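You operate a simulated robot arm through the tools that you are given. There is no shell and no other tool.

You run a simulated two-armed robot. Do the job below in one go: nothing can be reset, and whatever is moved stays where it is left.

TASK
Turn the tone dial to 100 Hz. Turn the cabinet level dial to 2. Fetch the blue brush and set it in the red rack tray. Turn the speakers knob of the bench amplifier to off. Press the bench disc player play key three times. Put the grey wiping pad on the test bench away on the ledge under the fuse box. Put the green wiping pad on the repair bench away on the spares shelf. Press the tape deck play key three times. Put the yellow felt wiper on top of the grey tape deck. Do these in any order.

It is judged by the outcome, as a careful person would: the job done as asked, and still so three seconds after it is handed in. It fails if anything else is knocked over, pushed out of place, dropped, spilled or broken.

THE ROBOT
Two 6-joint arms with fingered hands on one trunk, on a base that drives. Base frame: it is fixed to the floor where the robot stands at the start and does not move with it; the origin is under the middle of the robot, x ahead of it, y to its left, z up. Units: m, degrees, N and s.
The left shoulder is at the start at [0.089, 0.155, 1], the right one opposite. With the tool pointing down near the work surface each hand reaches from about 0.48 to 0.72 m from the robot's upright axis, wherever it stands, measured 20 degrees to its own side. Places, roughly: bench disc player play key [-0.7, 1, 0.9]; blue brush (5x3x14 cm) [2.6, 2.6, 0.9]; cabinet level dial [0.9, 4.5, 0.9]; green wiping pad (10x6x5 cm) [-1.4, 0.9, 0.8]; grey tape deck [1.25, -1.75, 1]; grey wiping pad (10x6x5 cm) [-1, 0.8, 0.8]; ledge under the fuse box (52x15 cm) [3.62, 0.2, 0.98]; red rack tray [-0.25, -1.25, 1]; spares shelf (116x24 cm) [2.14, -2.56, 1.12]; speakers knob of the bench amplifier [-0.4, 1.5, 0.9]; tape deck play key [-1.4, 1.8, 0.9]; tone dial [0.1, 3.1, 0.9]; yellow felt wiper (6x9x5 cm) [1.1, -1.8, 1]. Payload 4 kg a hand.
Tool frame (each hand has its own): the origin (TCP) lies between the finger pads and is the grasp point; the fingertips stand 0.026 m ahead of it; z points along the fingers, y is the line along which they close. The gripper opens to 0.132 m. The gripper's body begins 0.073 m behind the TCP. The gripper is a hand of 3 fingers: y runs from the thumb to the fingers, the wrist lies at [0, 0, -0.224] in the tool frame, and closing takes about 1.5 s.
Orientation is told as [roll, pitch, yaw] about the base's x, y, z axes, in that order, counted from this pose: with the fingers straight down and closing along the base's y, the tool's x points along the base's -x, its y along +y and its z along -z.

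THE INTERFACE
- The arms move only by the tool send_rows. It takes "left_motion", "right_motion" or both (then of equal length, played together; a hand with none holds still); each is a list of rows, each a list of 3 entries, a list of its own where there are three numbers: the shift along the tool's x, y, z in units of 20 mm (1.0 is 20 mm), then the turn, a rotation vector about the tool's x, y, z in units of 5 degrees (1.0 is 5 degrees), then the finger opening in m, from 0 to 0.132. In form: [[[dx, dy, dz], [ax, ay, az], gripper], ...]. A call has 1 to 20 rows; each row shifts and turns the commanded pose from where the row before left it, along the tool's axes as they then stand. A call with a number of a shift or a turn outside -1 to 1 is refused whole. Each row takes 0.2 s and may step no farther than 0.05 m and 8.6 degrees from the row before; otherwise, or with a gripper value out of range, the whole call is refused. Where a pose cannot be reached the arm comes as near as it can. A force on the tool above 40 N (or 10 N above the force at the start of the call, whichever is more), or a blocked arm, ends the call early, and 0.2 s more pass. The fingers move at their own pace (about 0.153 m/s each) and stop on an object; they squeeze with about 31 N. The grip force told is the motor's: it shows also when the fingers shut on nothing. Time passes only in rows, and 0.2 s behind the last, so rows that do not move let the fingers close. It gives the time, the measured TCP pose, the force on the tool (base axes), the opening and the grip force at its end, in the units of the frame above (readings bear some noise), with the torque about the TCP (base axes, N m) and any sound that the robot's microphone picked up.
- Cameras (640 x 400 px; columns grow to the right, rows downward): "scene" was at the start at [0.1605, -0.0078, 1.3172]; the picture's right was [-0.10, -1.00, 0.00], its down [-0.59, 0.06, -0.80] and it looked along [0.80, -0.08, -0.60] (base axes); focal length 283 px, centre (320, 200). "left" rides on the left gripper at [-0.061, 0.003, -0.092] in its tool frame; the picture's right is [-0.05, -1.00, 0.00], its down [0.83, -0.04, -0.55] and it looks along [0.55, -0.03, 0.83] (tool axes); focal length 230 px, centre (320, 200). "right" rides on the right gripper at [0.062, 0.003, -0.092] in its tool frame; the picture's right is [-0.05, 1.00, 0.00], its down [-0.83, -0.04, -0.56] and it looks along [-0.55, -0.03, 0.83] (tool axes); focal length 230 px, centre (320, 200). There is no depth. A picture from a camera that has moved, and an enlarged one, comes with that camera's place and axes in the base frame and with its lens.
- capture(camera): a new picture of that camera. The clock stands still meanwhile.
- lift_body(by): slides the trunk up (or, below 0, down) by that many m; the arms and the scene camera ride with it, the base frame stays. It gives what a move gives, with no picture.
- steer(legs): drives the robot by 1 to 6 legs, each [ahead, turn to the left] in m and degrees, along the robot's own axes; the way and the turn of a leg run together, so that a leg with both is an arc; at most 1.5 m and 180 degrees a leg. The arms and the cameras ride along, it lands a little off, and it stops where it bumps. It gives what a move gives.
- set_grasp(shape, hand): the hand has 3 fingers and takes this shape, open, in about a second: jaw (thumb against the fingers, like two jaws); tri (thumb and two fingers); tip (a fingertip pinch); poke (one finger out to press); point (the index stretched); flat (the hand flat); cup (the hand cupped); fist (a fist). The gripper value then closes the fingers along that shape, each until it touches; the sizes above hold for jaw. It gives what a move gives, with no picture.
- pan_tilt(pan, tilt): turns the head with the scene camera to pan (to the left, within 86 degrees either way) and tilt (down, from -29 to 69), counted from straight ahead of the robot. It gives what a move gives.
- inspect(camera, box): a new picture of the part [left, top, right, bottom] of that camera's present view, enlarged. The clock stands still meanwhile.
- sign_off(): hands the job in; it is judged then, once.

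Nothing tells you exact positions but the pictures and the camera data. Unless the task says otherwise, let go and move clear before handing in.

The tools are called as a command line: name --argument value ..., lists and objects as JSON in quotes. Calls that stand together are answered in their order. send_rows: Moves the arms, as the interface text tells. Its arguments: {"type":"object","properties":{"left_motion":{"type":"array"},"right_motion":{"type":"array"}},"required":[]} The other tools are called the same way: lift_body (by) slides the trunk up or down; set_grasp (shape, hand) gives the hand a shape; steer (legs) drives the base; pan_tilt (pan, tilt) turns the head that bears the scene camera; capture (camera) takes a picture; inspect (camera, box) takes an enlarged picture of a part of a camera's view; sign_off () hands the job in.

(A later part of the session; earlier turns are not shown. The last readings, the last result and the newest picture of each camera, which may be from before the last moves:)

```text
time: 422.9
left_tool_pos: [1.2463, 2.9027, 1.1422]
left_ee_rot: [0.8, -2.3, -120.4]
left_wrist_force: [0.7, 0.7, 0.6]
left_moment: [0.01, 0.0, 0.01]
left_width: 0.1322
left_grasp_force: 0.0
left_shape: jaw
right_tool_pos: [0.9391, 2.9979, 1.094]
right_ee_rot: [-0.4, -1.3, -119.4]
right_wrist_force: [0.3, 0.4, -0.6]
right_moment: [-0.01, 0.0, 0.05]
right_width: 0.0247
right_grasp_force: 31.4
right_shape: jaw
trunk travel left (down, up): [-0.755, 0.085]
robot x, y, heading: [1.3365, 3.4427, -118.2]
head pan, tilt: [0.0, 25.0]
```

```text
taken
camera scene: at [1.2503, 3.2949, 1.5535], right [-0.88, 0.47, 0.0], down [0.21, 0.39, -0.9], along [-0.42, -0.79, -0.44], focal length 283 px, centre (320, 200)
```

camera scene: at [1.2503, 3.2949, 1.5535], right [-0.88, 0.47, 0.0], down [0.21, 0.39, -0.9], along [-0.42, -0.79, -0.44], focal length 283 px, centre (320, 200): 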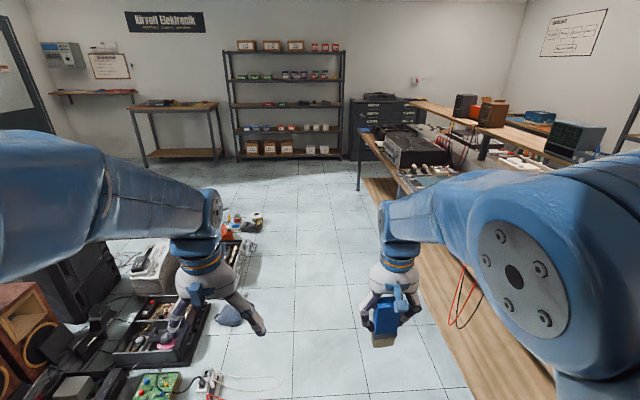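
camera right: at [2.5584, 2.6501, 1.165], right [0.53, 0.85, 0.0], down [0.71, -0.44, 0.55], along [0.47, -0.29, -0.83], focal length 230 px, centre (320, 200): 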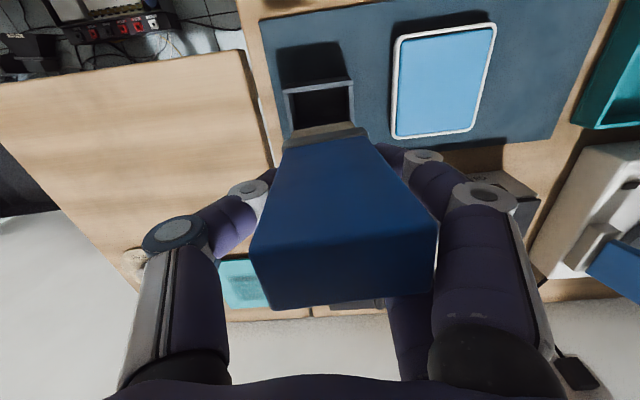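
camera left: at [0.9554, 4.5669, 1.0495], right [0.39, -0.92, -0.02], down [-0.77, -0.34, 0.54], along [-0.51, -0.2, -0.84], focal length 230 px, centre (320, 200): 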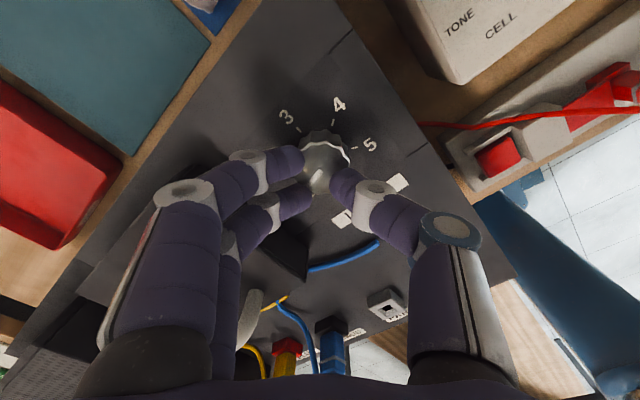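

The aisle is clear, but thin test leads lie at the left edge, so I'll bias slightly to the right and drive in stages.

steer --legs '[[0, -6], [0.8, 0], [0, 6]]'

steer --legs '[[1.2, 0]]'

capture --camera "scene"

```text
time: 428.3
left_tool_pos: [0.8054, 2.2529, 1.1515]
left_ee_rot: [0.8, -3.5, -120.3]
left_wrist_force: [0.3, -1.3, 0.2]
left_moment: [-0.01, 0.01, 0.0]
left_width: 0.1318
left_grasp_force: 0.2
left_shape: jaw
right_tool_pos: [0.4971, 2.3507, 1.1028]
right_ee_rot: [-0.4, -2.4, -119.4]
right_wrist_force: [0.4, -1.1, 0.3]
right_moment: [-0.02, 0.0, -0.02]
right_width: 0.0246
right_grasp_force: 31.2
right_shape: jaw
trunk travel left (down, up): [-0.755, 0.085]
robot x, y, heading: [0.8825, 2.78, -118.1]
head pan, tilt: [0.0, 25.0]
```

```text
time: 434.4
left_tool_pos: [0.2458, 1.2126, 1.1607]
left_ee_rot: [0.9, -4.5, -120.6]
left_wrist_force: [0.7, -0.2, -0.4]
left_moment: [0.03, 0.01, 0.02]
left_width: 0.132
left_grasp_force: 0.0
left_shape: jaw
right_tool_pos: [-0.0636, 1.3114, 1.1138]
right_ee_rot: [-0.4, -3.5, -119.8]
right_wrist_force: [-0.1, -0.1, -0.4]
right_moment: [0.02, 0.0, 0.01]
right_width: 0.0246
right_grasp_force: 31.1
right_shape: jaw
trunk travel left (down, up): [-0.755, 0.085]
robot x, y, heading: [0.3195, 1.7235, -118.3]
head pan, tilt: [0.0, 25.0]
```

```text
taken
camera scene: at [0.2328, 1.5733, 1.5536], right [-0.88, 0.48, 0.0], down [0.21, 0.39, -0.9], along [-0.43, -0.79, -0.44], focal length 283 px, centre (320, 200)
```

scene: 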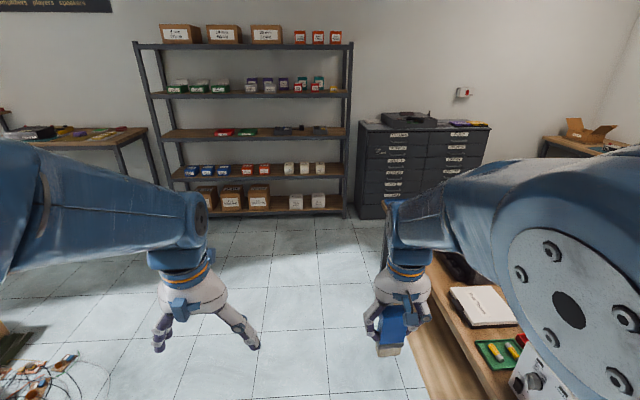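

Continuing to the rack area.

steer --legs '[[1.25, 0]]'

send_rows --right_motion '[[[-0.6, 0, 0.5], [0, 0.35, 0], 0.03], [[-0.6, 0, 0.5], [0, 0.35, 0], 0.03], [[-0.3, 0, 0.3], [0, 0, 0], 0.03], [[0, 0, 0], [0, 0, 0], 0.03]]' --left_motion '[[[-0.7, 0, 0.7], [0, 0.5, 0], 0.132], [[-0.7, 0, 0.7], [0, 0.5, 0], 0.132], [[-0.4, 0, 0.5], [0, 0, 0], 0.132], [[0, 0, 0], [0, 0, 0], 0.132]]'

steer --legs '[[0, 18], [0, 18], [0, 18]]'

capture --camera "scene"

```text
time: 440.7
left_tool_pos: [-0.3338, 0.1431, 1.1468]
left_ee_rot: [0.8, -2.3, -120.6]
left_wrist_force: [-1.1, -0.3, 0.0]
left_moment: [0.02, -0.02, -0.01]
left_width: 0.132
left_grasp_force: 0.0
left_shape: jaw
right_tool_pos: [-0.647, 0.2402, 1.1228]
right_ee_rot: [-0.4, -4.5, -120.1]
right_wrist_force: [0.2, 0.8, -1.1]
right_moment: [-0.03, 0.03, -0.03]
right_width: 0.0245
right_grasp_force: 30.8
right_shape: jaw
trunk travel left (down, up): [-0.755, 0.085]
robot x, y, heading: [-0.2725, 0.6354, -118.2]
head pan, tilt: [0.0, 25.0]
```

```text
time: 441.7
left_tool_pos: [-0.3403, 0.1306, 1.1172]
left_ee_rot: [0.9, 1.6, -120.4]
left_wrist_force: [-0.4, 0.1, -0.1]
left_moment: [0.0, 0.0, 0.0]
left_width: 0.1321
left_grasp_force: 0.1
left_shape: jaw
right_tool_pos: [-0.6543, 0.2307, 1.1099]
right_ee_rot: [-0.6, -2.2, -120.3]
right_wrist_force: [0.3, 0.8, 0.1]
right_moment: [-0.04, 0.01, -0.01]
right_width: 0.0243
right_grasp_force: 30.8
right_shape: jaw
trunk travel left (down, up): [-0.755, 0.085]
robot x, y, heading: [-0.2751, 0.6319, -118.5]
head pan, tilt: [0.0, 25.0]
```

```text
time: 445.3
left_tool_pos: [0.0933, 0.2815, 1.1181]
left_ee_rot: [0.9, 1.7, -66.5]
left_wrist_force: [-0.6, -0.1, 0.1]
left_moment: [0.02, 0.02, 0.0]
left_width: 0.132
left_grasp_force: 0.0
left_shape: jaw
right_tool_pos: [-0.171, 0.0852, 1.1074]
right_ee_rot: [-0.3, -2.1, -66.3]
right_wrist_force: [-0.6, 0.7, -0.4]
right_moment: [0.04, -0.02, 0.01]
right_width: 0.0244
right_grasp_force: 30.6
right_shape: jaw
trunk travel left (down, up): [-0.755, 0.085]
robot x, y, heading: [-0.2802, 0.6274, -64.3]
head pan, tilt: [0.0, 25.0]
```

```text
taken
camera scene: at [-0.2082, 0.4753, 1.5535], right [-0.9, -0.43, 0.0], down [-0.19, 0.4, -0.9], along [0.39, -0.81, -0.44], focal length 283 px, centre (320, 200)
```

scene: 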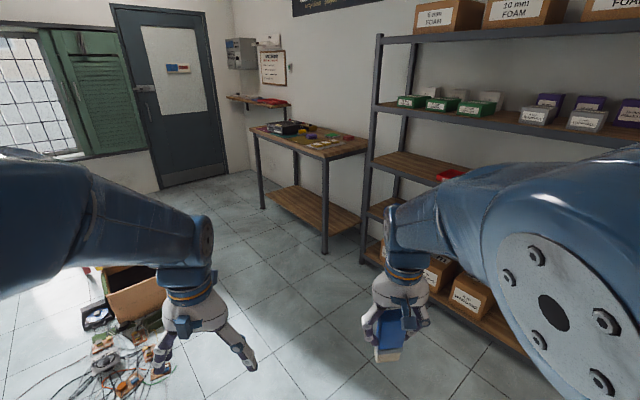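

Driving diagonally toward the spot in front of the red tray.

steer --legs '[[1.15, 0]]'

steer --legs '[[0, -18], [0, -18], [0, -18]]'

pan_tilt --pan 0 --tilt 25

capture --camera "scene"

```text
time: 451.1
left_tool_pos: [0.5799, -0.7375, 1.126]
left_ee_rot: [0.9, 0.6, -66.5]
left_wrist_force: [-0.2, -0.4, 0.2]
left_moment: [0.02, 0.01, -0.02]
left_width: 0.1322
left_grasp_force: 0.1
left_shape: jaw
right_tool_pos: [0.3131, -0.9315, 1.1165]
right_ee_rot: [-0.5, -3.2, -66.4]
right_wrist_force: [1.0, 1.1, -0.2]
right_moment: [0.0, -0.01, 0.0]
right_width: 0.0241
right_grasp_force: 30.7
right_shape: jaw
trunk travel left (down, up): [-0.755, 0.085]
robot x, y, heading: [0.2153, -0.4038, -64.3]
head pan, tilt: [0.0, 25.0]
```

```text
time: 454.7
left_tool_pos: [0.1741, -0.878, 1.127]
left_ee_rot: [0.9, 0.7, -120.3]
left_wrist_force: [0.6, 1.0, -0.2]
left_moment: [-0.01, 0.02, -0.02]
left_width: 0.1321
left_grasp_force: 0.1
left_shape: jaw
right_tool_pos: [-0.1436, -0.7796, 1.1256]
right_ee_rot: [-0.5, -4.2, -120.5]
right_wrist_force: [-0.8, -0.1, 0.0]
right_moment: [-0.01, 0.02, -0.04]
right_width: 0.0241
right_grasp_force: 31.0
right_shape: jaw
trunk travel left (down, up): [-0.755, 0.085]
robot x, y, heading: [0.2177, -0.4085, -118.4]
head pan, tilt: [0.0, 25.0]
```

```text
time: 455.3
left_tool_pos: [0.1873, -0.8552, 1.1076]
left_ee_rot: [0.9, 4.2, -120.3]
left_wrist_force: [0.0, -0.5, 0.1]
left_moment: [0.02, -0.02, 0.03]
left_width: 0.1323
left_grasp_force: 0.1
left_shape: jaw
right_tool_pos: [-0.1366, -0.7623, 1.1267]
right_ee_rot: [0.1, -4.2, -120.8]
right_wrist_force: [0.1, 0.1, 0.3]
right_moment: [0.03, -0.01, 0.01]
right_width: 0.0241
right_grasp_force: 30.3
right_shape: jaw
trunk travel left (down, up): [-0.755, 0.085]
robot x, y, heading: [0.2184, -0.4071, -118.5]
head pan, tilt: [0.0, 25.0]
```

```text
taken
camera scene: at [0.1314, -0.5568, 1.5499], right [-0.85, 0.53, 0.0], down [0.25, 0.4, -0.88], along [-0.46, -0.75, -0.47], focal length 283 px, centre (320, 200)
```

scene: 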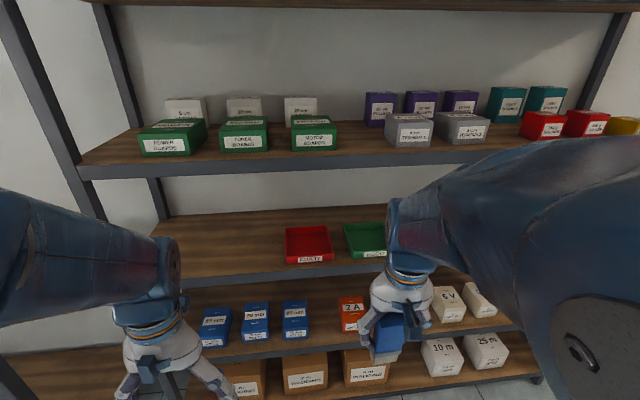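

In front of the rack: the red "FAULTY" tray is ~15.5 cm square at u≈-1.26, v≈0.37, with a 30 cm gap to the shelf above. I'll lay the brush in horizontally: first extend the left arm, then lower the trunk.

send_rows --left_motion '[[[-0.6, 0, 0], [0, -0.2, 0], 0.132], [[-0.6, 0, 0], [0, -0.2, 0], 0.132], [[-0.6, 0, 0], [0, -0.2, 0], 0.132], [[-0.6, 0, 0], [0, -0.2, 0], 0.132], [[-0.6, 0, 0], [0, 0, 0], 0.132], [[-0.6, 0, 0], [0, 0, 0], 0.132], [[-0.6, 0, 0], [0, 0, 0], 0.132], [[-0.6, 0, 0], [0, 0, 0], 0.132], [[0, 0, 0], [0, 0, 0], 0.132]]' --right_motion '[[[-0.3, 0, 0.3], [0, 0.3, 0], 0.03], [[-0.3, 0, 0.3], [0, 0.3, 0], 0.03], [[-0.3, 0, 0.3], [0, 0.2, 0], 0.03], [[-0.3, 0, 0.3], [0, 0, 0], 0.03], [[0, 0, 0], [0, 0, 0], 0.03], [[0, 0, 0], [0, 0, 0], 0.03], [[0, 0, 0], [0, 0, 0], 0.03], [[0, 0, 0], [0, 0, 0], 0.03], [[0, 0, 0], [0, 0, 0], 0.03]]'

lift_body --by -0.35

lift_body --by -0.27

capture --camera "scene"

```text
time: 457.3
left_tool_pos: [0.1334, -0.9486, 1.1376]
left_ee_rot: [1.0, -4.4, -120.3]
left_wrist_force: [-0.4, 0.1, -0.2]
left_moment: [-0.01, -0.01, 0.02]
left_width: 0.132
left_grasp_force: 0.1
left_shape: jaw
left hand out of reach, approached as far as the arm can: row 1
right_tool_pos: [-0.1492, -0.7846, 1.1122]
right_ee_rot: [-0.6, -1.4, -120.7]
right_wrist_force: [-0.8, 0.7, -0.4]
right_moment: [-0.03, 0.0, 0.0]
right_width: 0.0243
right_grasp_force: 31.6
right_shape: jaw
trunk travel left (down, up): [-0.755, 0.085]
robot x, y, heading: [0.2204, -0.4105, -118.6]
head pan, tilt: [0.0, 25.0]
```

```text
time: 460.7
left_tool_pos: [0.1328, -0.9482, 0.7867]
left_ee_rot: [1.0, -4.4, -120.3]
left_wrist_force: [1.0, -0.2, -0.1]
left_moment: [-0.03, 0.02, -0.01]
left_width: 0.1322
left_grasp_force: 0.2
left_shape: jaw
right_tool_pos: [-0.1489, -0.7835, 0.7607]
right_ee_rot: [-0.4, -1.5, -120.6]
right_wrist_force: [0.9, -0.1, -1.2]
right_moment: [0.0, 0.01, 0.01]
right_width: 0.0243
right_grasp_force: 31.0
right_shape: jaw
trunk travel left (down, up): [-0.405, 0.435]
robot x, y, heading: [0.2218, -0.4079, -118.2]
head pan, tilt: [0.0, 25.0]
```

```text
time: 463.5
left_tool_pos: [0.1338, -0.9477, 0.5167]
left_ee_rot: [1.0, -4.4, -120.4]
left_wrist_force: [-0.7, 0.7, -0.1]
left_moment: [-0.01, -0.03, 0.0]
left_width: 0.132
left_grasp_force: 0.0
left_shape: jaw
right_tool_pos: [-0.148, -0.784, 0.4919]
right_ee_rot: [-0.4, -1.3, -120.6]
right_wrist_force: [0.2, 0.5, -0.7]
right_moment: [0.0, 0.01, 0.01]
right_width: 0.0242
right_grasp_force: 30.6
right_shape: jaw
trunk travel left (down, up): [-0.135, 0.705]
robot x, y, heading: [0.2208, -0.4083, -118.5]
head pan, tilt: [0.0, 25.0]
```

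```text
taken
camera scene: at [0.1418, -0.5482, 0.9337], right [-0.88, 0.48, 0.0], down [0.21, 0.39, -0.9], along [-0.43, -0.79, -0.44], focal length 283 px, centre (320, 200)
```

scene: 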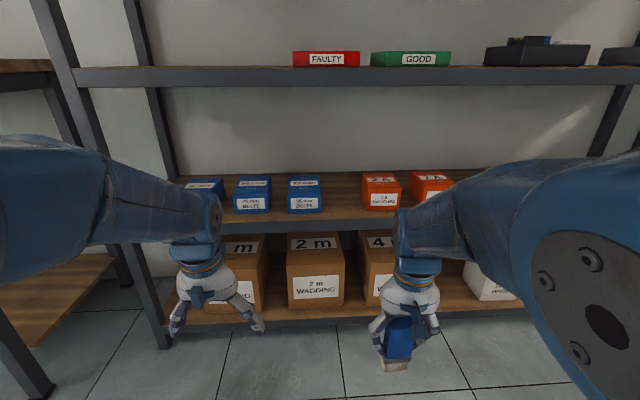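

Trunk low; shelf top is at z≈0.922 and the tray rim ≈0.954. Now raising the right hand and pitching it to nearly level, pivoting about the wrist.

send_rows --right_motion '[[[0, 0, -0.9], [0, 0, 0], 0.03], [[0, 0, -0.9], [0, 0, 0], 0.03], [[0, 0, -0.9], [0, 0, 0], 0.03], [[0, 0, -0.9], [0, 0, 0], 0.03], [[0, 0, -0.9], [0, 0, 0], 0.03], [[0, 0, -0.9], [0, 0, 0], 0.03], [[0, 0, -0.9], [0, 0, 0], 0.03], [[0, 0, -0.9], [0, 0, 0], 0.03], [[0, 0, -0.9], [0, 0, 0], 0.03], [[0, 0, -0.9], [0, 0, 0], 0.03], [[0, 0, -0.9], [0, 0, 0], 0.03], [[0, 0, -0.9], [0, 0, 0], 0.03], [[0, 0, -0.9], [0, 0, 0], 0.03], [[0, 0, 0], [0, 0, 0], 0.03]]'

send_rows --right_motion '[[[-0.78, 0, 0], [0, -0.8, 0], 0.03], [[-0.78, 0, 0], [0, -0.8, 0], 0.03], [[-0.78, 0, 0], [0, -0.8, 0], 0.03], [[-0.78, 0, 0], [0, -0.8, 0], 0.03], [[-0.78, 0, 0], [0, -0.8, 0], 0.03], [[-0.78, 0, 0], [0, -0.8, 0], 0.03], [[-0.78, 0, 0], [0, -0.8, 0], 0.03], [[-0.78, 0, 0], [0, -0.8, 0], 0.03], [[-0.78, 0, 0], [0, -0.8, 0], 0.03], [[-0.78, 0, 0], [0, -0.8, 0], 0.03], [[0, 0, 0], [0, 0, 0], 0.03]]'

```text
time: 466.5
left_tool_pos: [0.1343, -0.9479, 0.5169]
left_ee_rot: [1.1, -4.4, -120.4]
left_wrist_force: [0.1, 0.1, 0.0]
left_moment: [0.01, -0.02, 0.02]
left_width: 0.1318
left_grasp_force: 0.1
left_shape: jaw
right_tool_pos: [-0.1447, -0.7807, 0.725]
right_ee_rot: [-0.4, -1.1, -120.6]
right_wrist_force: [-0.2, 0.0, -1.4]
right_moment: [0.01, -0.01, 0.02]
right_width: 0.0242
right_grasp_force: 30.5
right_shape: jaw
trunk travel left (down, up): [-0.135, 0.705]
robot x, y, heading: [0.2168, -0.4091, -118.4]
head pan, tilt: [0.0, 25.0]
```

```text
time: 468.9
left_tool_pos: [0.134, -0.947, 0.5174]
left_ee_rot: [1.0, -4.4, -120.2]
left_wrist_force: [-0.4, 0.1, 0.3]
left_moment: [0.0, -0.01, -0.04]
left_width: 0.132
left_grasp_force: 0.0
left_shape: jaw
right_tool_pos: [-0.2175, -0.9044, 0.7759]
right_ee_rot: [-0.6, -41.3, -120.2]
right_wrist_force: [0.6, -0.2, 0.0]
right_moment: [0.03, 0.02, -0.01]
right_width: 0.024
right_grasp_force: 31.4
right_shape: jaw
trunk travel left (down, up): [-0.135, 0.705]
robot x, y, heading: [0.2193, -0.4054, -118.3]
head pan, tilt: [0.0, 25.0]
```

Smooth so far (41°). Continuing to ~80°.

send_rows --right_motion '[[[-0.78, 0, 0], [0, -0.8, 0], 0.03], [[-0.78, 0, 0], [0, -0.8, 0], 0.03], [[-0.78, 0, 0], [0, -0.8, 0], 0.03], [[-0.78, 0, 0], [0, -0.8, 0], 0.03], [[-0.78, 0, 0], [0, -0.8, 0], 0.03], [[-0.78, 0, 0], [0, -0.8, 0], 0.03], [[-0.78, 0, 0], [0, -0.8, 0], 0.03], [[-0.78, 0, 0], [0, -0.8, 0], 0.03], [[-0.78, 0, 0], [0, -0.8, 0], 0.03], [[0, 0, 0], [0, 0, 0], 0.03]]'

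capture --camera "scene"

capture --camera "right"

```text
time: 471.1
left_tool_pos: [0.1337, -0.9489, 0.5163]
left_ee_rot: [1.0, -4.5, -120.4]
left_wrist_force: [0.6, 0.4, 0.5]
left_moment: [0.01, 0.04, -0.01]
left_width: 0.132
left_grasp_force: 0.1
left_shape: jaw
right_tool_pos: [-0.2542, -0.9693, 0.8933]
right_ee_rot: [-1.9, -77.4, -118.7]
right_wrist_force: [0.1, -0.2, -0.8]
right_moment: [0.0, 0.0, -0.04]
right_width: 0.024
right_grasp_force: 30.7
right_shape: jaw
trunk travel left (down, up): [-0.135, 0.705]
robot x, y, heading: [0.2195, -0.4063, -118.6]
head pan, tilt: [0.0, 25.0]
```

```text
taken
camera scene: at [0.1418, -0.5483, 0.9337], right [-0.88, 0.48, 0.0], down [0.21, 0.39, -0.9], along [-0.43, -0.79, -0.44], focal length 283 px, centre (320, 200)
```

scene: 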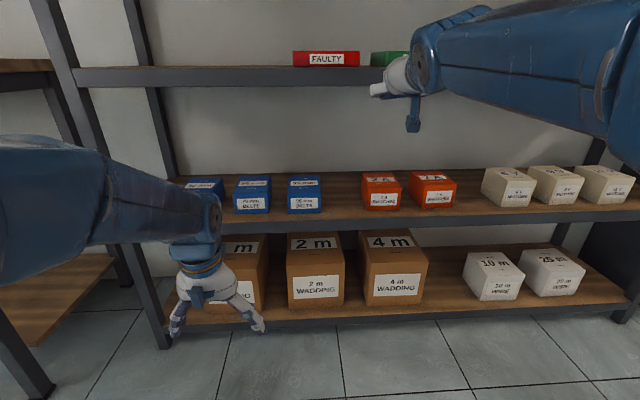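

```text
taken
camera right: at [-0.1981, -0.881, 0.8515], right [0.85, -0.52, 0.04], down [0.15, 0.33, 0.93], along [-0.5, -0.79, 0.36], focal length 230 px, centre (320, 200)
```

right: 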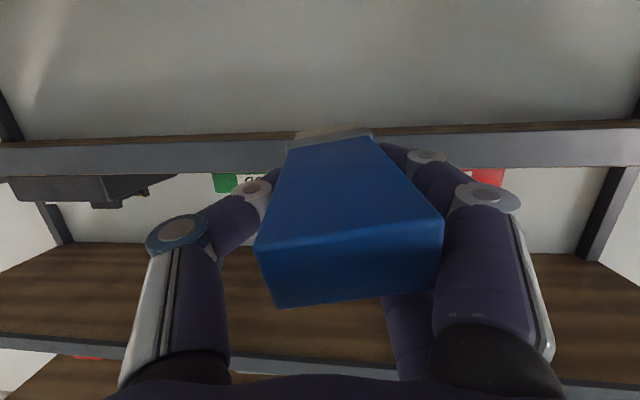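

Level enough (77°). Raising the trunk so the brush is above the tray rim, then yawing the hand ~30° left (diagonal lie) about the wrist.

lift_body --by 0.12

send_rows --right_motion '[[[0, 0.95, 0], [-0.976, 0, -0.218], 0.03], [[0, 0.95, 0], [-0.976, 0, -0.218], 0.03], [[0, 0.95, 0], [-0.976, 0, -0.218], 0.03], [[0, 0.95, 0], [-0.976, 0, -0.218], 0.03], [[0, 0.95, 0], [-0.976, 0, -0.218], 0.03], [[0, 0.95, 0], [-0.976, 0, -0.218], 0.03], [[0, 0, 0], [0, 0, 0], 0.03]]'

pan_tilt --pan 0 --tilt 5

capture --camera "scene"

```text
time: 472.6
left_tool_pos: [0.1336, -0.948, 0.6382]
left_ee_rot: [1.0, -4.3, -120.3]
left_wrist_force: [-0.5, -0.2, 0.0]
left_moment: [-0.03, -0.03, -0.02]
left_width: 0.132
left_grasp_force: 0.1
left_shape: jaw
right_tool_pos: [-0.2547, -0.97, 1.012]
right_ee_rot: [-1.9, -77.3, -118.7]
right_wrist_force: [0.6, 0.2, -0.3]
right_moment: [-0.02, -0.02, 0.03]
right_width: 0.0241
right_grasp_force: 31.1
right_shape: jaw
trunk travel left (down, up): [-0.255, 0.585]
robot x, y, heading: [0.2197, -0.4123, -118.6]
head pan, tilt: [0.0, 25.0]
```

```text
time: 474.2
left_tool_pos: [0.1335, -0.9474, 0.6371]
left_ee_rot: [1.0, -4.4, -120.3]
left_wrist_force: [-0.1, -0.3, 0.1]
left_moment: [-0.03, 0.03, -0.03]
left_width: 0.1323
left_grasp_force: 0.1
left_shape: jaw
right_tool_pos: [-0.1471, -1.0045, 1.011]
right_ee_rot: [-1.3, -77.0, -89.2]
right_wrist_force: [0.6, -0.4, -0.6]
right_moment: [0.04, -0.03, 0.0]
right_width: 0.0243
right_grasp_force: 31.0
right_shape: jaw
trunk travel left (down, up): [-0.255, 0.585]
robot x, y, heading: [0.2186, -0.4095, -118.6]
head pan, tilt: [0.0, 25.0]
```

```text
time: 475.0
left_tool_pos: [0.1333, -0.948, 0.6366]
left_ee_rot: [1.0, -4.4, -120.2]
left_wrist_force: [1.0, -0.2, -0.3]
left_moment: [-0.02, -0.01, 0.0]
left_width: 0.132
left_grasp_force: 0.0
left_shape: jaw
right_tool_pos: [-0.1478, -1.0041, 1.0119]
right_ee_rot: [-1.4, -77.0, -89.4]
right_wrist_force: [-0.1, -0.4, -0.6]
right_moment: [0.05, -0.01, 0.03]
right_width: 0.024
right_grasp_force: 30.5
right_shape: jaw
trunk travel left (down, up): [-0.255, 0.585]
robot x, y, heading: [0.2204, -0.4089, -118.1]
head pan, tilt: [0.0, 5.0]
```

```text
taken
camera scene: at [0.1405, -0.5507, 1.086], right [-0.88, 0.48, 0.0], down [0.05, 0.09, -0.99], along [-0.47, -0.87, -0.11], focal length 283 px, centre (320, 200)
```

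scene: 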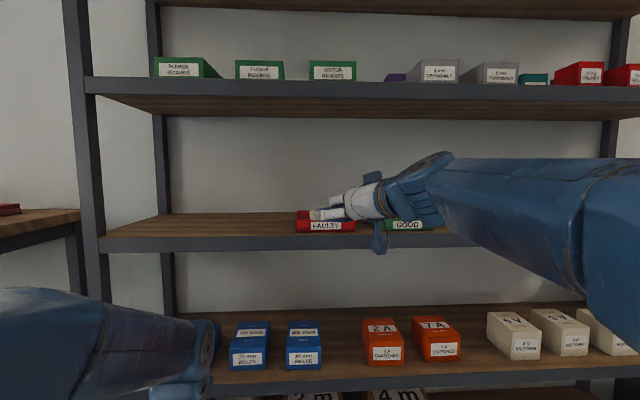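

The hand with the brush is level, above the tray's height. Driving forward ~0.27 m so the brush is over the tray.

steer --legs '[[0.26, 0]]'

send_rows --right_motion '[[[0, 0, 0], [0, 0, 0], 0.03], [[0, 0, 0], [0, 0, 0], 0.03], [[0, 0, 0], [0, 0, 0], 0.03]]'

capture --camera "scene"

capture --camera "right"

```text
time: 476.9
left_tool_pos: [0.009, -1.1775, 0.6364]
left_ee_rot: [1.0, -4.3, -120.3]
left_wrist_force: [-0.4, 0.2, -0.3]
left_moment: [0.01, -0.03, 0.0]
left_width: 0.1318
left_grasp_force: 0.1
left_shape: jaw
right_tool_pos: [-0.2708, -1.2344, 1.0102]
right_ee_rot: [-1.2, -77.1, -89.5]
right_wrist_force: [-0.1, 0.5, -0.6]
right_moment: [0.0, -0.02, -0.03]
right_width: 0.0239
right_grasp_force: 30.6
right_shape: jaw
trunk travel left (down, up): [-0.255, 0.585]
robot x, y, heading: [0.0956, -0.6379, -118.4]
head pan, tilt: [0.0, 5.0]
```

```text
time: 477.7
left_tool_pos: [0.0144, -1.1677, 0.646]
left_ee_rot: [1.0, -5.3, -120.3]
left_wrist_force: [1.6, -0.1, -0.2]
left_moment: [0.04, 0.0, 0.0]
left_width: 0.132
left_grasp_force: 0.0
left_shape: jaw
right_tool_pos: [-0.263, -1.2188, 1.0243]
right_ee_rot: [-3.5, -77.9, -87.1]
right_wrist_force: [0.3, -0.3, -0.7]
right_moment: [-0.05, -0.03, 0.01]
right_width: 0.024
right_grasp_force: 31.2
right_shape: jaw
trunk travel left (down, up): [-0.255, 0.585]
robot x, y, heading: [0.0926, -0.6401, -118.5]
head pan, tilt: [0.0, 5.0]
```

```text
taken
camera scene: at [0.016, -0.7802, 1.0859], right [-0.88, 0.48, 0.0], down [0.05, 0.09, -0.99], along [-0.47, -0.87, -0.11], focal length 283 px, centre (320, 200)
```

scene: 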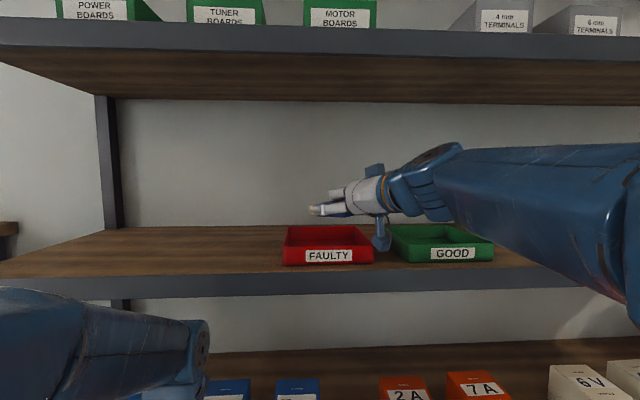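

```text
taken
camera right: at [-0.2589, -1.1153, 0.9823], right [1.0, -0.02, 0.04], down [-0.03, 0.37, 0.93], along [-0.03, -0.93, 0.37], focal length 230 px, centre (320, 200)
```

right: 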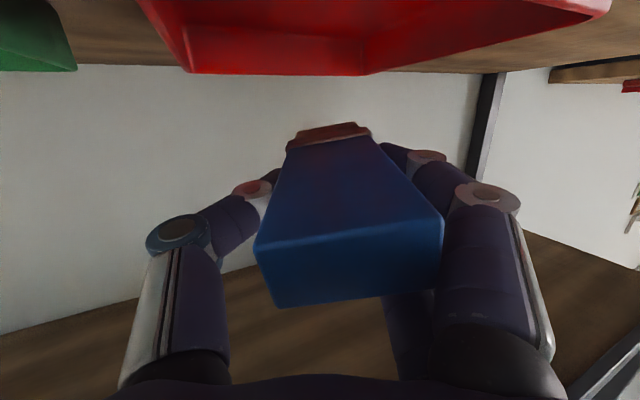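

Brush is over the tray level. The small camera box under the hand limits how flat I can go, so I'll use ~65° pitch and ~45° yaw (diagonal in the tray). Raising the trunk slightly for reach first.

lift_body --by 0.08

send_rows --right_motion '[[[0, 0, 0], [-0.95, 0, -0.2], 0.03], [[0, 0, 0], [-0.95, 0, -0.2], 0.03], [[0, 0, 0], [-0.95, 0, -0.2], 0.03], [[0, -0.3, 0.2], [0, 0.85, 0], 0.03], [[0, -0.3, 0.2], [0, 0.85, 0], 0.03], [[0, -0.3, 0.2], [0, 0.85, 0], 0.03], [[0, 0, 0], [0, 0, 0], 0.03]]'

pan_tilt --pan 0 --tilt 15

capture --camera "scene"

inspect --camera "scene" --box '[240, 140, 440, 265]'

```text
time: 478.8
left_tool_pos: [0.0158, -1.1686, 0.7259]
left_ee_rot: [1.0, -5.4, -120.3]
left_wrist_force: [0.5, 0.1, -0.1]
left_moment: [-0.03, 0.04, 0.01]
left_width: 0.132
left_grasp_force: 0.0
left_shape: jaw
right_tool_pos: [-0.2629, -1.2199, 1.1038]
right_ee_rot: [-3.6, -78.0, -87.0]
right_wrist_force: [0.2, 0.3, -1.5]
right_moment: [-0.01, -0.02, 0.03]
right_width: 0.0243
right_grasp_force: 30.9
right_shape: jaw
trunk travel left (down, up): [-0.335, 0.505]
robot x, y, heading: [0.095, -0.6383, -118.3]
head pan, tilt: [0.0, 5.0]
```

```text
time: 480.4
left_tool_pos: [0.0163, -1.1673, 0.7256]
left_ee_rot: [1.0, -5.4, -120.3]
left_wrist_force: [-0.4, 0.8, 0.3]
left_moment: [0.0, -0.03, 0.03]
left_width: 0.132
left_grasp_force: 0.0
left_shape: jaw
right_tool_pos: [-0.2783, -1.2351, 1.1016]
right_ee_rot: [-1.8, -64.9, -74.5]
right_wrist_force: [0.3, 0.5, 0.0]
right_moment: [0.01, 0.03, 0.0]
right_width: 0.024
right_grasp_force: 31.4
right_shape: jaw
trunk travel left (down, up): [-0.335, 0.505]
robot x, y, heading: [0.0966, -0.6388, -118.6]
head pan, tilt: [0.0, 5.0]
```

```text
time: 481.1
left_tool_pos: [0.0153, -1.1671, 0.7256]
left_ee_rot: [1.0, -5.3, -120.2]
left_wrist_force: [-0.2, -0.1, -0.5]
left_moment: [0.01, 0.0, -0.01]
left_width: 0.1318
left_grasp_force: 0.1
left_shape: jaw
right_tool_pos: [-0.2791, -1.2354, 1.1026]
right_ee_rot: [-1.6, -64.9, -74.6]
right_wrist_force: [0.4, 0.4, -1.7]
right_moment: [-0.02, 0.03, -0.01]
right_width: 0.024
right_grasp_force: 31.2
right_shape: jaw
trunk travel left (down, up): [-0.335, 0.505]
robot x, y, heading: [0.0969, -0.6401, -118.4]
head pan, tilt: [0.0, 15.0]
```

```text
taken
camera scene: at [0.015, -0.782, 1.1499], right [-0.88, 0.48, 0.0], down [0.13, 0.24, -0.96], along [-0.46, -0.84, -0.28], focal length 283 px, centre (320, 200)
```

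scene: 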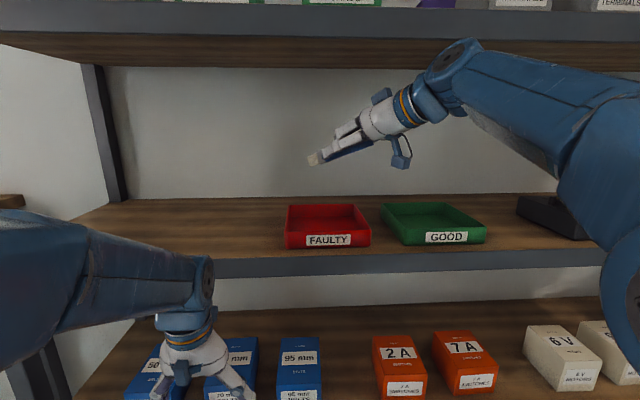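

```text
3.20 times, centred on (340, 202) of scene
camera zoom: at [0.015, -0.782, 1.1499], right [-0.88, 0.48, 0.0], down [0.13, 0.24, -0.96], along [-0.46, -0.84, -0.28], focal length 906 px, centre (256, 192)
```

zoom: 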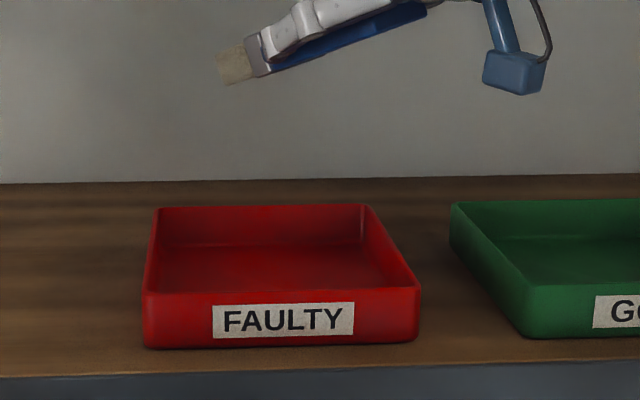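

The tray is ~16.5×15.7 cm, centre u≈-1.235, v≈0.362, and the brush is nearly centred above it. Small shift and lowering.

send_rows --right_motion '[[[0, 0.3, 0], [0, 0, 0], 0.03], [[0, 0.3, 0], [0, 0, 0], 0.03], [[0.652, 0, 0.305], [0, 0, 0], 0.03], [[0.652, 0, 0.305], [0, 0, 0], 0.03], [[0.652, 0, 0.305], [0, 0, 0], 0.03], [[0.652, 0, 0.305], [0, 0, 0], 0.03], [[0.652, 0, 0.305], [0, 0, 0], 0.03], [[0, 0, 0], [0, 0, 0], 0.03]]'

inspect --camera "scene" --box '[240, 140, 440, 265]'

```text
time: 482.9
left_tool_pos: [0.0143, -1.1685, 0.7255]
left_ee_rot: [0.9, -5.5, -120.3]
left_wrist_force: [0.1, 0.8, 0.3]
left_moment: [0.03, -0.04, -0.01]
left_width: 0.1322
left_grasp_force: 0.1
left_shape: jaw
right_tool_pos: [-0.2671, -1.2318, 1.0299]
right_ee_rot: [-1.6, -65.0, -74.5]
right_wrist_force: [-0.2, -1.0, -0.3]
right_moment: [0.02, 0.01, 0.02]
right_width: 0.0243
right_grasp_force: 31.2
right_shape: jaw
trunk travel left (down, up): [-0.335, 0.505]
robot x, y, heading: [0.0951, -0.6372, -118.2]
head pan, tilt: [0.0, 15.0]
```

```text
3.20 times, centred on (340, 202) of scene
camera zoom: at [0.015, -0.782, 1.1498], right [-0.88, 0.48, 0.0], down [0.13, 0.24, -0.96], along [-0.46, -0.84, -0.28], focal length 906 px, centre (256, 192)
```

zoom: 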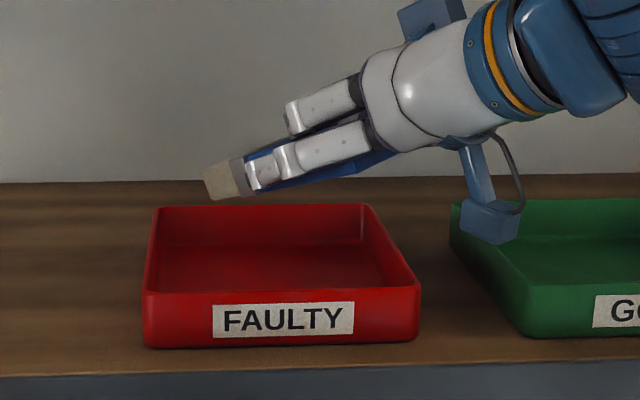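

Clear of the green tray. Lowering until the bristle end touches the tray floor.

send_rows --right_motion '[[[0.5, 0, 0.235], [0, 0, 0], 0.03], [[0.5, 0, 0.235], [0, 0, 0], 0.03], [[0.4, 0, 0.19], [0, 0, 0], 0.03], [[0, 0, 0], [0, 0, 0], 0.03]]'

inspect --camera "scene" --box '[240, 140, 440, 265]'

```text
time: 483.9
left_tool_pos: [0.0154, -1.1683, 0.7259]
left_ee_rot: [1.0, -5.5, -120.2]
left_wrist_force: [-0.1, -0.3, 0.0]
left_moment: [-0.04, 0.05, -0.03]
left_width: 0.1321
left_grasp_force: 0.1
left_shape: jaw
right_tool_pos: [-0.267, -1.2316, 0.9994]
right_ee_rot: [-1.6, -65.0, -74.6]
right_wrist_force: [1.2, -0.2, -0.4]
right_moment: [0.01, 0.03, -0.02]
right_width: 0.0241
right_grasp_force: 30.8
right_shape: jaw
trunk travel left (down, up): [-0.335, 0.505]
robot x, y, heading: [0.0963, -0.6354, -118.4]
head pan, tilt: [0.0, 15.0]
```

```text
3.20 times, centred on (340, 202) of scene
camera zoom: at [0.015, -0.782, 1.1498], right [-0.88, 0.48, 0.0], down [0.13, 0.24, -0.96], along [-0.46, -0.84, -0.28], focal length 906 px, centre (256, 192)
```

zoom: 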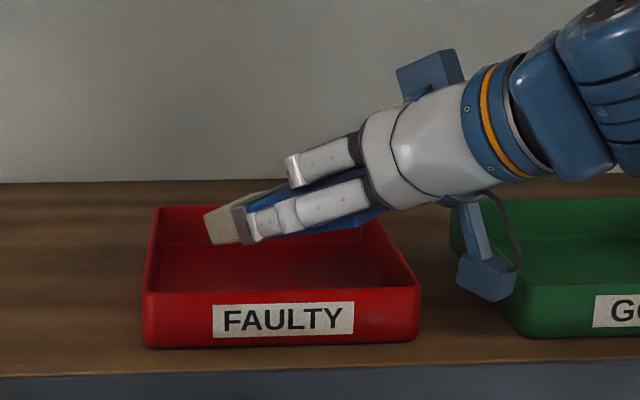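

send_rows --right_motion '[[[0.3, 0, 0.14], [0, 0, 0], 0.03], [[0.3, 0, 0.14], [0, 0, 0], 0.03], [[0, 0, 0], [0, 0, 0], 0.03]]'

send_rows --right_motion '[[[0.2, 0, 0.1], [0, 0, 0], 0.03], [[0.2, 0, 0.1], [0, 0, 0], 0.03], [[0, 0, 0], [0, 0, 0], 0.03]]'

inspect --camera "scene" --box '[240, 140, 440, 265]'

```text
time: 484.8
left_tool_pos: [0.0158, -1.1673, 0.7255]
left_ee_rot: [1.0, -5.4, -120.3]
left_wrist_force: [0.3, 0.0, -0.5]
left_moment: [-0.01, -0.04, 0.0]
left_width: 0.1316
left_grasp_force: 0.0
left_shape: jaw
right_tool_pos: [-0.2679, -1.2311, 0.9864]
right_ee_rot: [-1.8, -65.0, -74.5]
right_wrist_force: [-0.8, -0.1, -0.8]
right_moment: [-0.01, -0.01, -0.01]
right_width: 0.0246
right_grasp_force: 31.2
right_shape: jaw
trunk travel left (down, up): [-0.335, 0.505]
robot x, y, heading: [0.0945, -0.6378, -118.3]
head pan, tilt: [0.0, 15.0]
```

```text
time: 485.6
left_tool_pos: [0.0157, -1.1678, 0.7253]
left_ee_rot: [1.1, -5.4, -120.3]
left_wrist_force: [0.1, 0.6, 0.1]
left_moment: [0.01, 0.01, -0.03]
left_width: 0.1318
left_grasp_force: 0.0
left_shape: jaw
right_tool_pos: [-0.2679, -1.2316, 0.9767]
right_ee_rot: [-1.6, -65.0, -74.4]
right_wrist_force: [-0.5, 0.1, -0.6]
right_moment: [0.03, 0.03, 0.0]
right_width: 0.0241
right_grasp_force: 30.6
right_shape: jaw
trunk travel left (down, up): [-0.335, 0.505]
robot x, y, heading: [0.0953, -0.6363, -118.6]
head pan, tilt: [0.0, 15.0]
```

```text
3.20 times, centred on (340, 202) of scene
camera zoom: at [0.015, -0.782, 1.1498], right [-0.88, 0.48, 0.0], down [0.13, 0.24, -0.96], along [-0.46, -0.84, -0.28], focal length 906 px, centre (256, 192)
```

zoom: 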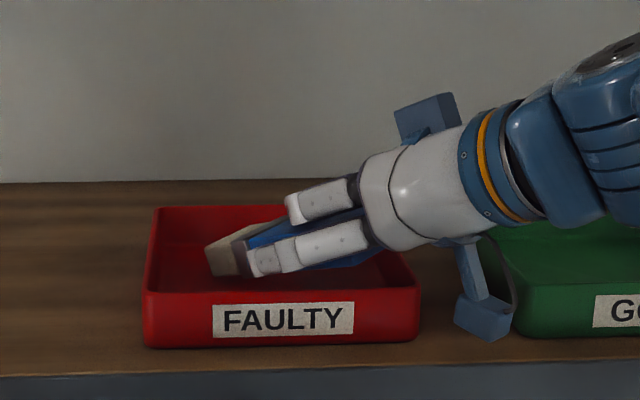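

Near the floor; pitching nose-down 5° to bring the bristles to the tray floor while keeping the camera box clear.

send_rows --right_motion '[[[0.1, 0, 0.05], [0, 0.5, 0], 0.03], [[0.1, 0, 0.05], [0, 0.5, 0], 0.03], [[0, 0, 0], [0, 0, 0], 0.03]]'

send_rows --right_motion '[[[0.1, 0, 0.05], [0, 0.5, 0], 0.03], [[0.1, 0, 0.05], [0, 0.3, 0], 0.03], [[0, 0, 0], [0, 0, 0], 0.03]]'

inspect --camera "scene" --box '[240, 140, 440, 265]'

```text
time: 486.4
left_tool_pos: [0.0156, -1.1676, 0.7265]
left_ee_rot: [1.0, -5.4, -120.4]
left_wrist_force: [-0.3, -0.2, 0.8]
left_moment: [0.01, -0.01, -0.04]
left_width: 0.1323
left_grasp_force: 0.1
left_shape: jaw
right_tool_pos: [-0.2662, -1.232, 0.9713]
right_ee_rot: [-1.4, -60.0, -74.9]
right_wrist_force: [-1.4, 0.5, 1.3]
right_moment: [-0.09, -0.08, -0.05]
right_width: 0.0242
right_grasp_force: 31.3
right_shape: jaw
trunk travel left (down, up): [-0.335, 0.505]
robot x, y, heading: [0.0955, -0.6405, -118.5]
head pan, tilt: [0.0, 15.0]
```

```text
time: 487.1
left_tool_pos: [0.0153, -1.1666, 0.7259]
left_ee_rot: [1.0, -5.5, -120.3]
left_wrist_force: [-0.5, -0.4, 0.8]
left_moment: [-0.01, 0.0, 0.0]
left_width: 0.1321
left_grasp_force: 0.1
left_shape: jaw
right_tool_pos: [-0.268, -1.2317, 0.9686]
right_ee_rot: [-1.4, -56.2, -74.8]
right_wrist_force: [-3.1, -6.6, 13.4]
right_moment: [-0.32, -0.39, -0.24]
right_width: 0.0245
right_grasp_force: 30.8
right_shape: jaw
trunk travel left (down, up): [-0.335, 0.505]
robot x, y, heading: [0.095, -0.6336, -118.4]
head pan, tilt: [0.0, 15.0]
```

```text
3.20 times, centred on (340, 202) of scene
camera zoom: at [0.0154, -0.7812, 1.1502], right [-0.88, 0.48, 0.0], down [0.13, 0.24, -0.96], along [-0.46, -0.85, -0.28], focal length 906 px, centre (256, 192)
```

zoom: 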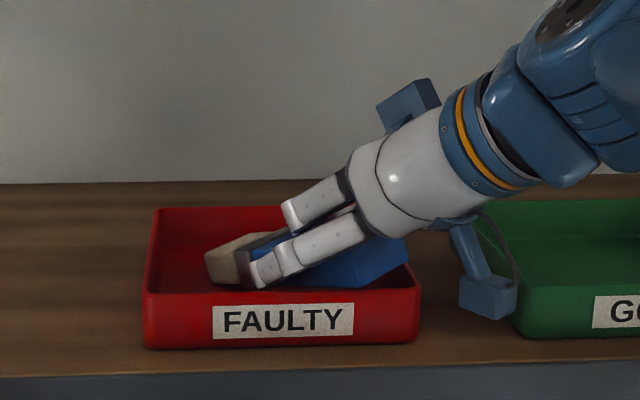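

The bristles are on the floor and the brush has settled flatter between the fingers. Opening gradually.

send_rows --right_motion '[[[0, 0, 0], [0, 0, 0], 0.03], [[0, 0, 0], [0, 0, 0], 0.036], [[0, 0, 0], [0, 0, 0], 0.042], [[0, 0, 0], [0, 0, 0], 0.048], [[0, 0, 0], [0, 0, 0], 0.054], [[0, 0, 0], [0, 0, 0], 0.06], [[0, 0, 0], [0, 0, 0], 0.066], [[0, 0, 0], [0, 0, 0], 0.07], [[0, 0, 0], [0, 0, 0], 0.07]]'

inspect --camera "scene" --box '[240, 140, 440, 265]'

```text
time: 489.1
left_tool_pos: [0.0143, -1.1661, 0.7256]
left_ee_rot: [1.0, -5.3, -120.3]
left_wrist_force: [-0.6, -0.7, -0.2]
left_moment: [-0.01, -0.02, 0.04]
left_width: 0.1319
left_grasp_force: 0.0
left_shape: jaw
right_tool_pos: [-0.268, -1.2313, 0.9659]
right_ee_rot: [-1.1, -55.7, -75.0]
right_wrist_force: [1.0, -0.5, 1.0]
right_moment: [0.03, -0.06, -0.02]
right_width: 0.0696
right_grasp_force: 0.2
right_shape: jaw
trunk travel left (down, up): [-0.335, 0.505]
robot x, y, heading: [0.0915, -0.6386, -118.2]
head pan, tilt: [0.0, 15.0]
```

```text
3.20 times, centred on (340, 202) of scene
camera zoom: at [0.0151, -0.7819, 1.1497], right [-0.88, 0.48, 0.0], down [0.13, 0.24, -0.96], along [-0.46, -0.84, -0.28], focal length 906 px, centre (256, 192)
```

zoom: 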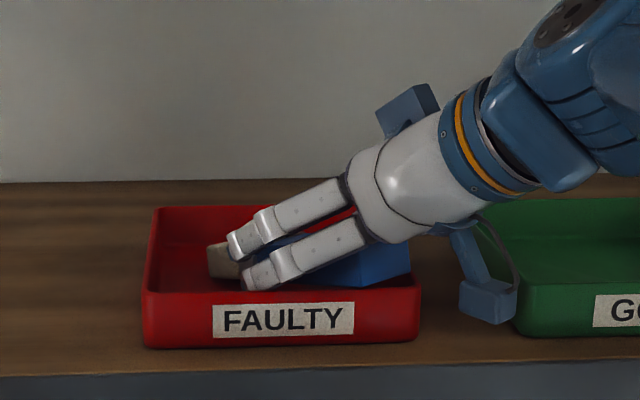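

Released. Withdrawing the hand backward along its axis.

send_rows --right_motion '[[[0, 0, -0.4], [0, 0, 0], 0.075], [[0, 0, -0.6], [0, 0, 0], 0.075], [[0, 0, -0.7], [0, 0, 0], 0.075], [[0, 0, -0.7], [0, 0, 0], 0.075], [[0, 0, -0.7], [0, 0, 0], 0.075], [[0, 0, -0.7], [0, 0, 0], 0.075], [[0, 0, -0.7], [0, 0, 0], 0.075], [[0, 0, -0.7], [0, 0, 0], 0.075], [[0, 0, 0], [0, 0, 0], 0.075]]'

capture --camera "scene"

inspect --camera "scene" --box '[240, 140, 440, 265]'

```text
time: 491.1
left_tool_pos: [0.0163, -1.1666, 0.7256]
left_ee_rot: [1.0, -5.4, -120.3]
left_wrist_force: [0.5, 0.2, 0.4]
left_moment: [-0.02, 0.02, 0.04]
left_width: 0.1323
left_grasp_force: 0.0
left_shape: jaw
right_tool_pos: [-0.2888, -1.1481, 1.026]
right_ee_rot: [-1.3, -56.0, -75.0]
right_wrist_force: [0.1, 0.0, 0.0]
right_moment: [0.04, 0.0, -0.01]
right_width: 0.0742
right_grasp_force: 0.0
right_shape: jaw
trunk travel left (down, up): [-0.335, 0.505]
robot x, y, heading: [0.097, -0.6327, -118.2]
head pan, tilt: [0.0, 15.0]
```

```text
taken
camera scene: at [0.015, -0.7821, 1.1498], right [-0.88, 0.48, 0.0], down [0.13, 0.24, -0.96], along [-0.46, -0.84, -0.28], focal length 283 px, centre (320, 200)
```

scene: 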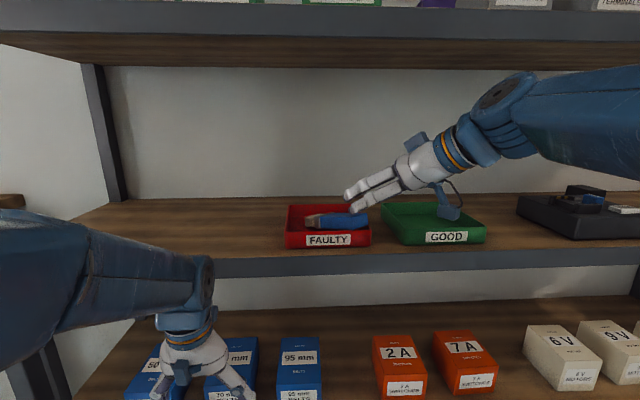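

```text
3.20 times, centred on (340, 202) of scene
camera zoom: at [0.015, -0.7821, 1.1498], right [-0.88, 0.48, 0.0], down [0.13, 0.24, -0.96], along [-0.46, -0.84, -0.28], focal length 906 px, centre (256, 192)
```

zoom: 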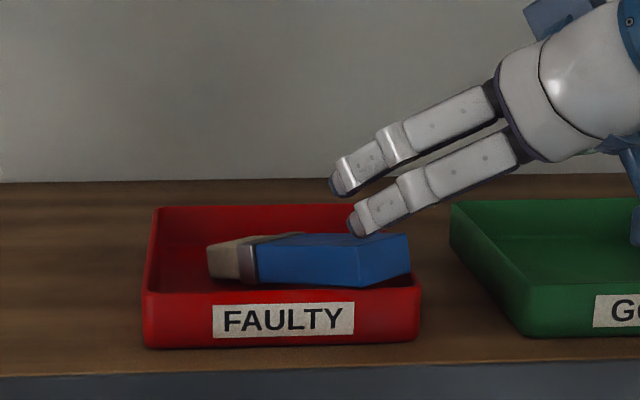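

The blue brush lies in the red tray. Now I back away from the rack and restore the right hand, then head for the tape deck table nearby.

steer --legs '[[-0.28, 0]]'

send_rows --right_motion '[[[0, 0, 0], [0.8, 0, 0.5], 0.132], [[0, 0, 0], [0.8, 0, 0.5], 0.132], [[0, 0, 0], [0.8, 0, 0.5], 0.132], [[0.78, 0, 0], [0, 0.8, 0], 0.132], [[0.78, 0, 0], [0, 0.8, 0], 0.132], [[0.78, 0, 0], [0, 0.8, 0], 0.132], [[0.78, 0, 0], [0, 0.8, 0], 0.132], [[0.78, 0, 0], [0, 0.8, 0], 0.132], [[0.78, 0, 0], [0, 0.8, 0], 0.132], [[0.78, 0, 0], [0, 0.8, 0], 0.132], [[0.78, 0, 0], [0, 0.8, 0], 0.132], [[0.78, 0, 0], [0, 0.8, 0], 0.132], [[0.78, 0, 0], [0, 0.8, 0], 0.132], [[0.78, 0, 0], [0, 0.8, 0], 0.132], [[0.78, 0, 0], [0, 0.8, 0], 0.132], [[0.78, 0, 0], [0, 0.8, 0], 0.132], [[0, 0, 0], [0, 0, 0], 0.132]]'

```text
time: 493.1
left_tool_pos: [0.1471, -0.9194, 0.7268]
left_ee_rot: [0.9, -5.5, -120.3]
left_wrist_force: [0.4, 0.6, 0.8]
left_moment: [-0.01, 0.0, -0.02]
left_width: 0.1321
left_grasp_force: 0.0
left_shape: jaw
right_tool_pos: [-0.1557, -0.8974, 1.0272]
right_ee_rot: [-1.4, -56.1, -75.1]
right_wrist_force: [-1.0, 0.1, -0.6]
right_moment: [0.01, 0.03, 0.0]
right_width: 0.0744
right_grasp_force: 0.1
right_shape: jaw
trunk travel left (down, up): [-0.335, 0.505]
robot x, y, heading: [0.2316, -0.3923, -118.7]
head pan, tilt: [0.0, 15.0]
```

```text
time: 496.7
left_tool_pos: [0.1518, -0.91, 0.7342]
left_ee_rot: [1.1, -6.5, -120.4]
left_wrist_force: [0.0, -0.1, -0.6]
left_moment: [-0.03, 0.02, 0.02]
left_width: 0.1318
left_grasp_force: 0.1
left_shape: jaw
right_tool_pos: [-0.1623, -0.7459, 0.9289]
right_ee_rot: [-1.4, -4.2, -90.2]
right_wrist_force: [0.2, 0.5, 0.2]
right_moment: [0.02, 0.02, -0.02]
right_width: 0.1319
right_grasp_force: 0.0
right_shape: jaw
right hand out of reach, approached as far as the arm can: row 1, 2, 3
trunk travel left (down, up): [-0.335, 0.505]
robot x, y, heading: [0.2292, -0.3924, -118.7]
head pan, tilt: [0.0, 15.0]
```

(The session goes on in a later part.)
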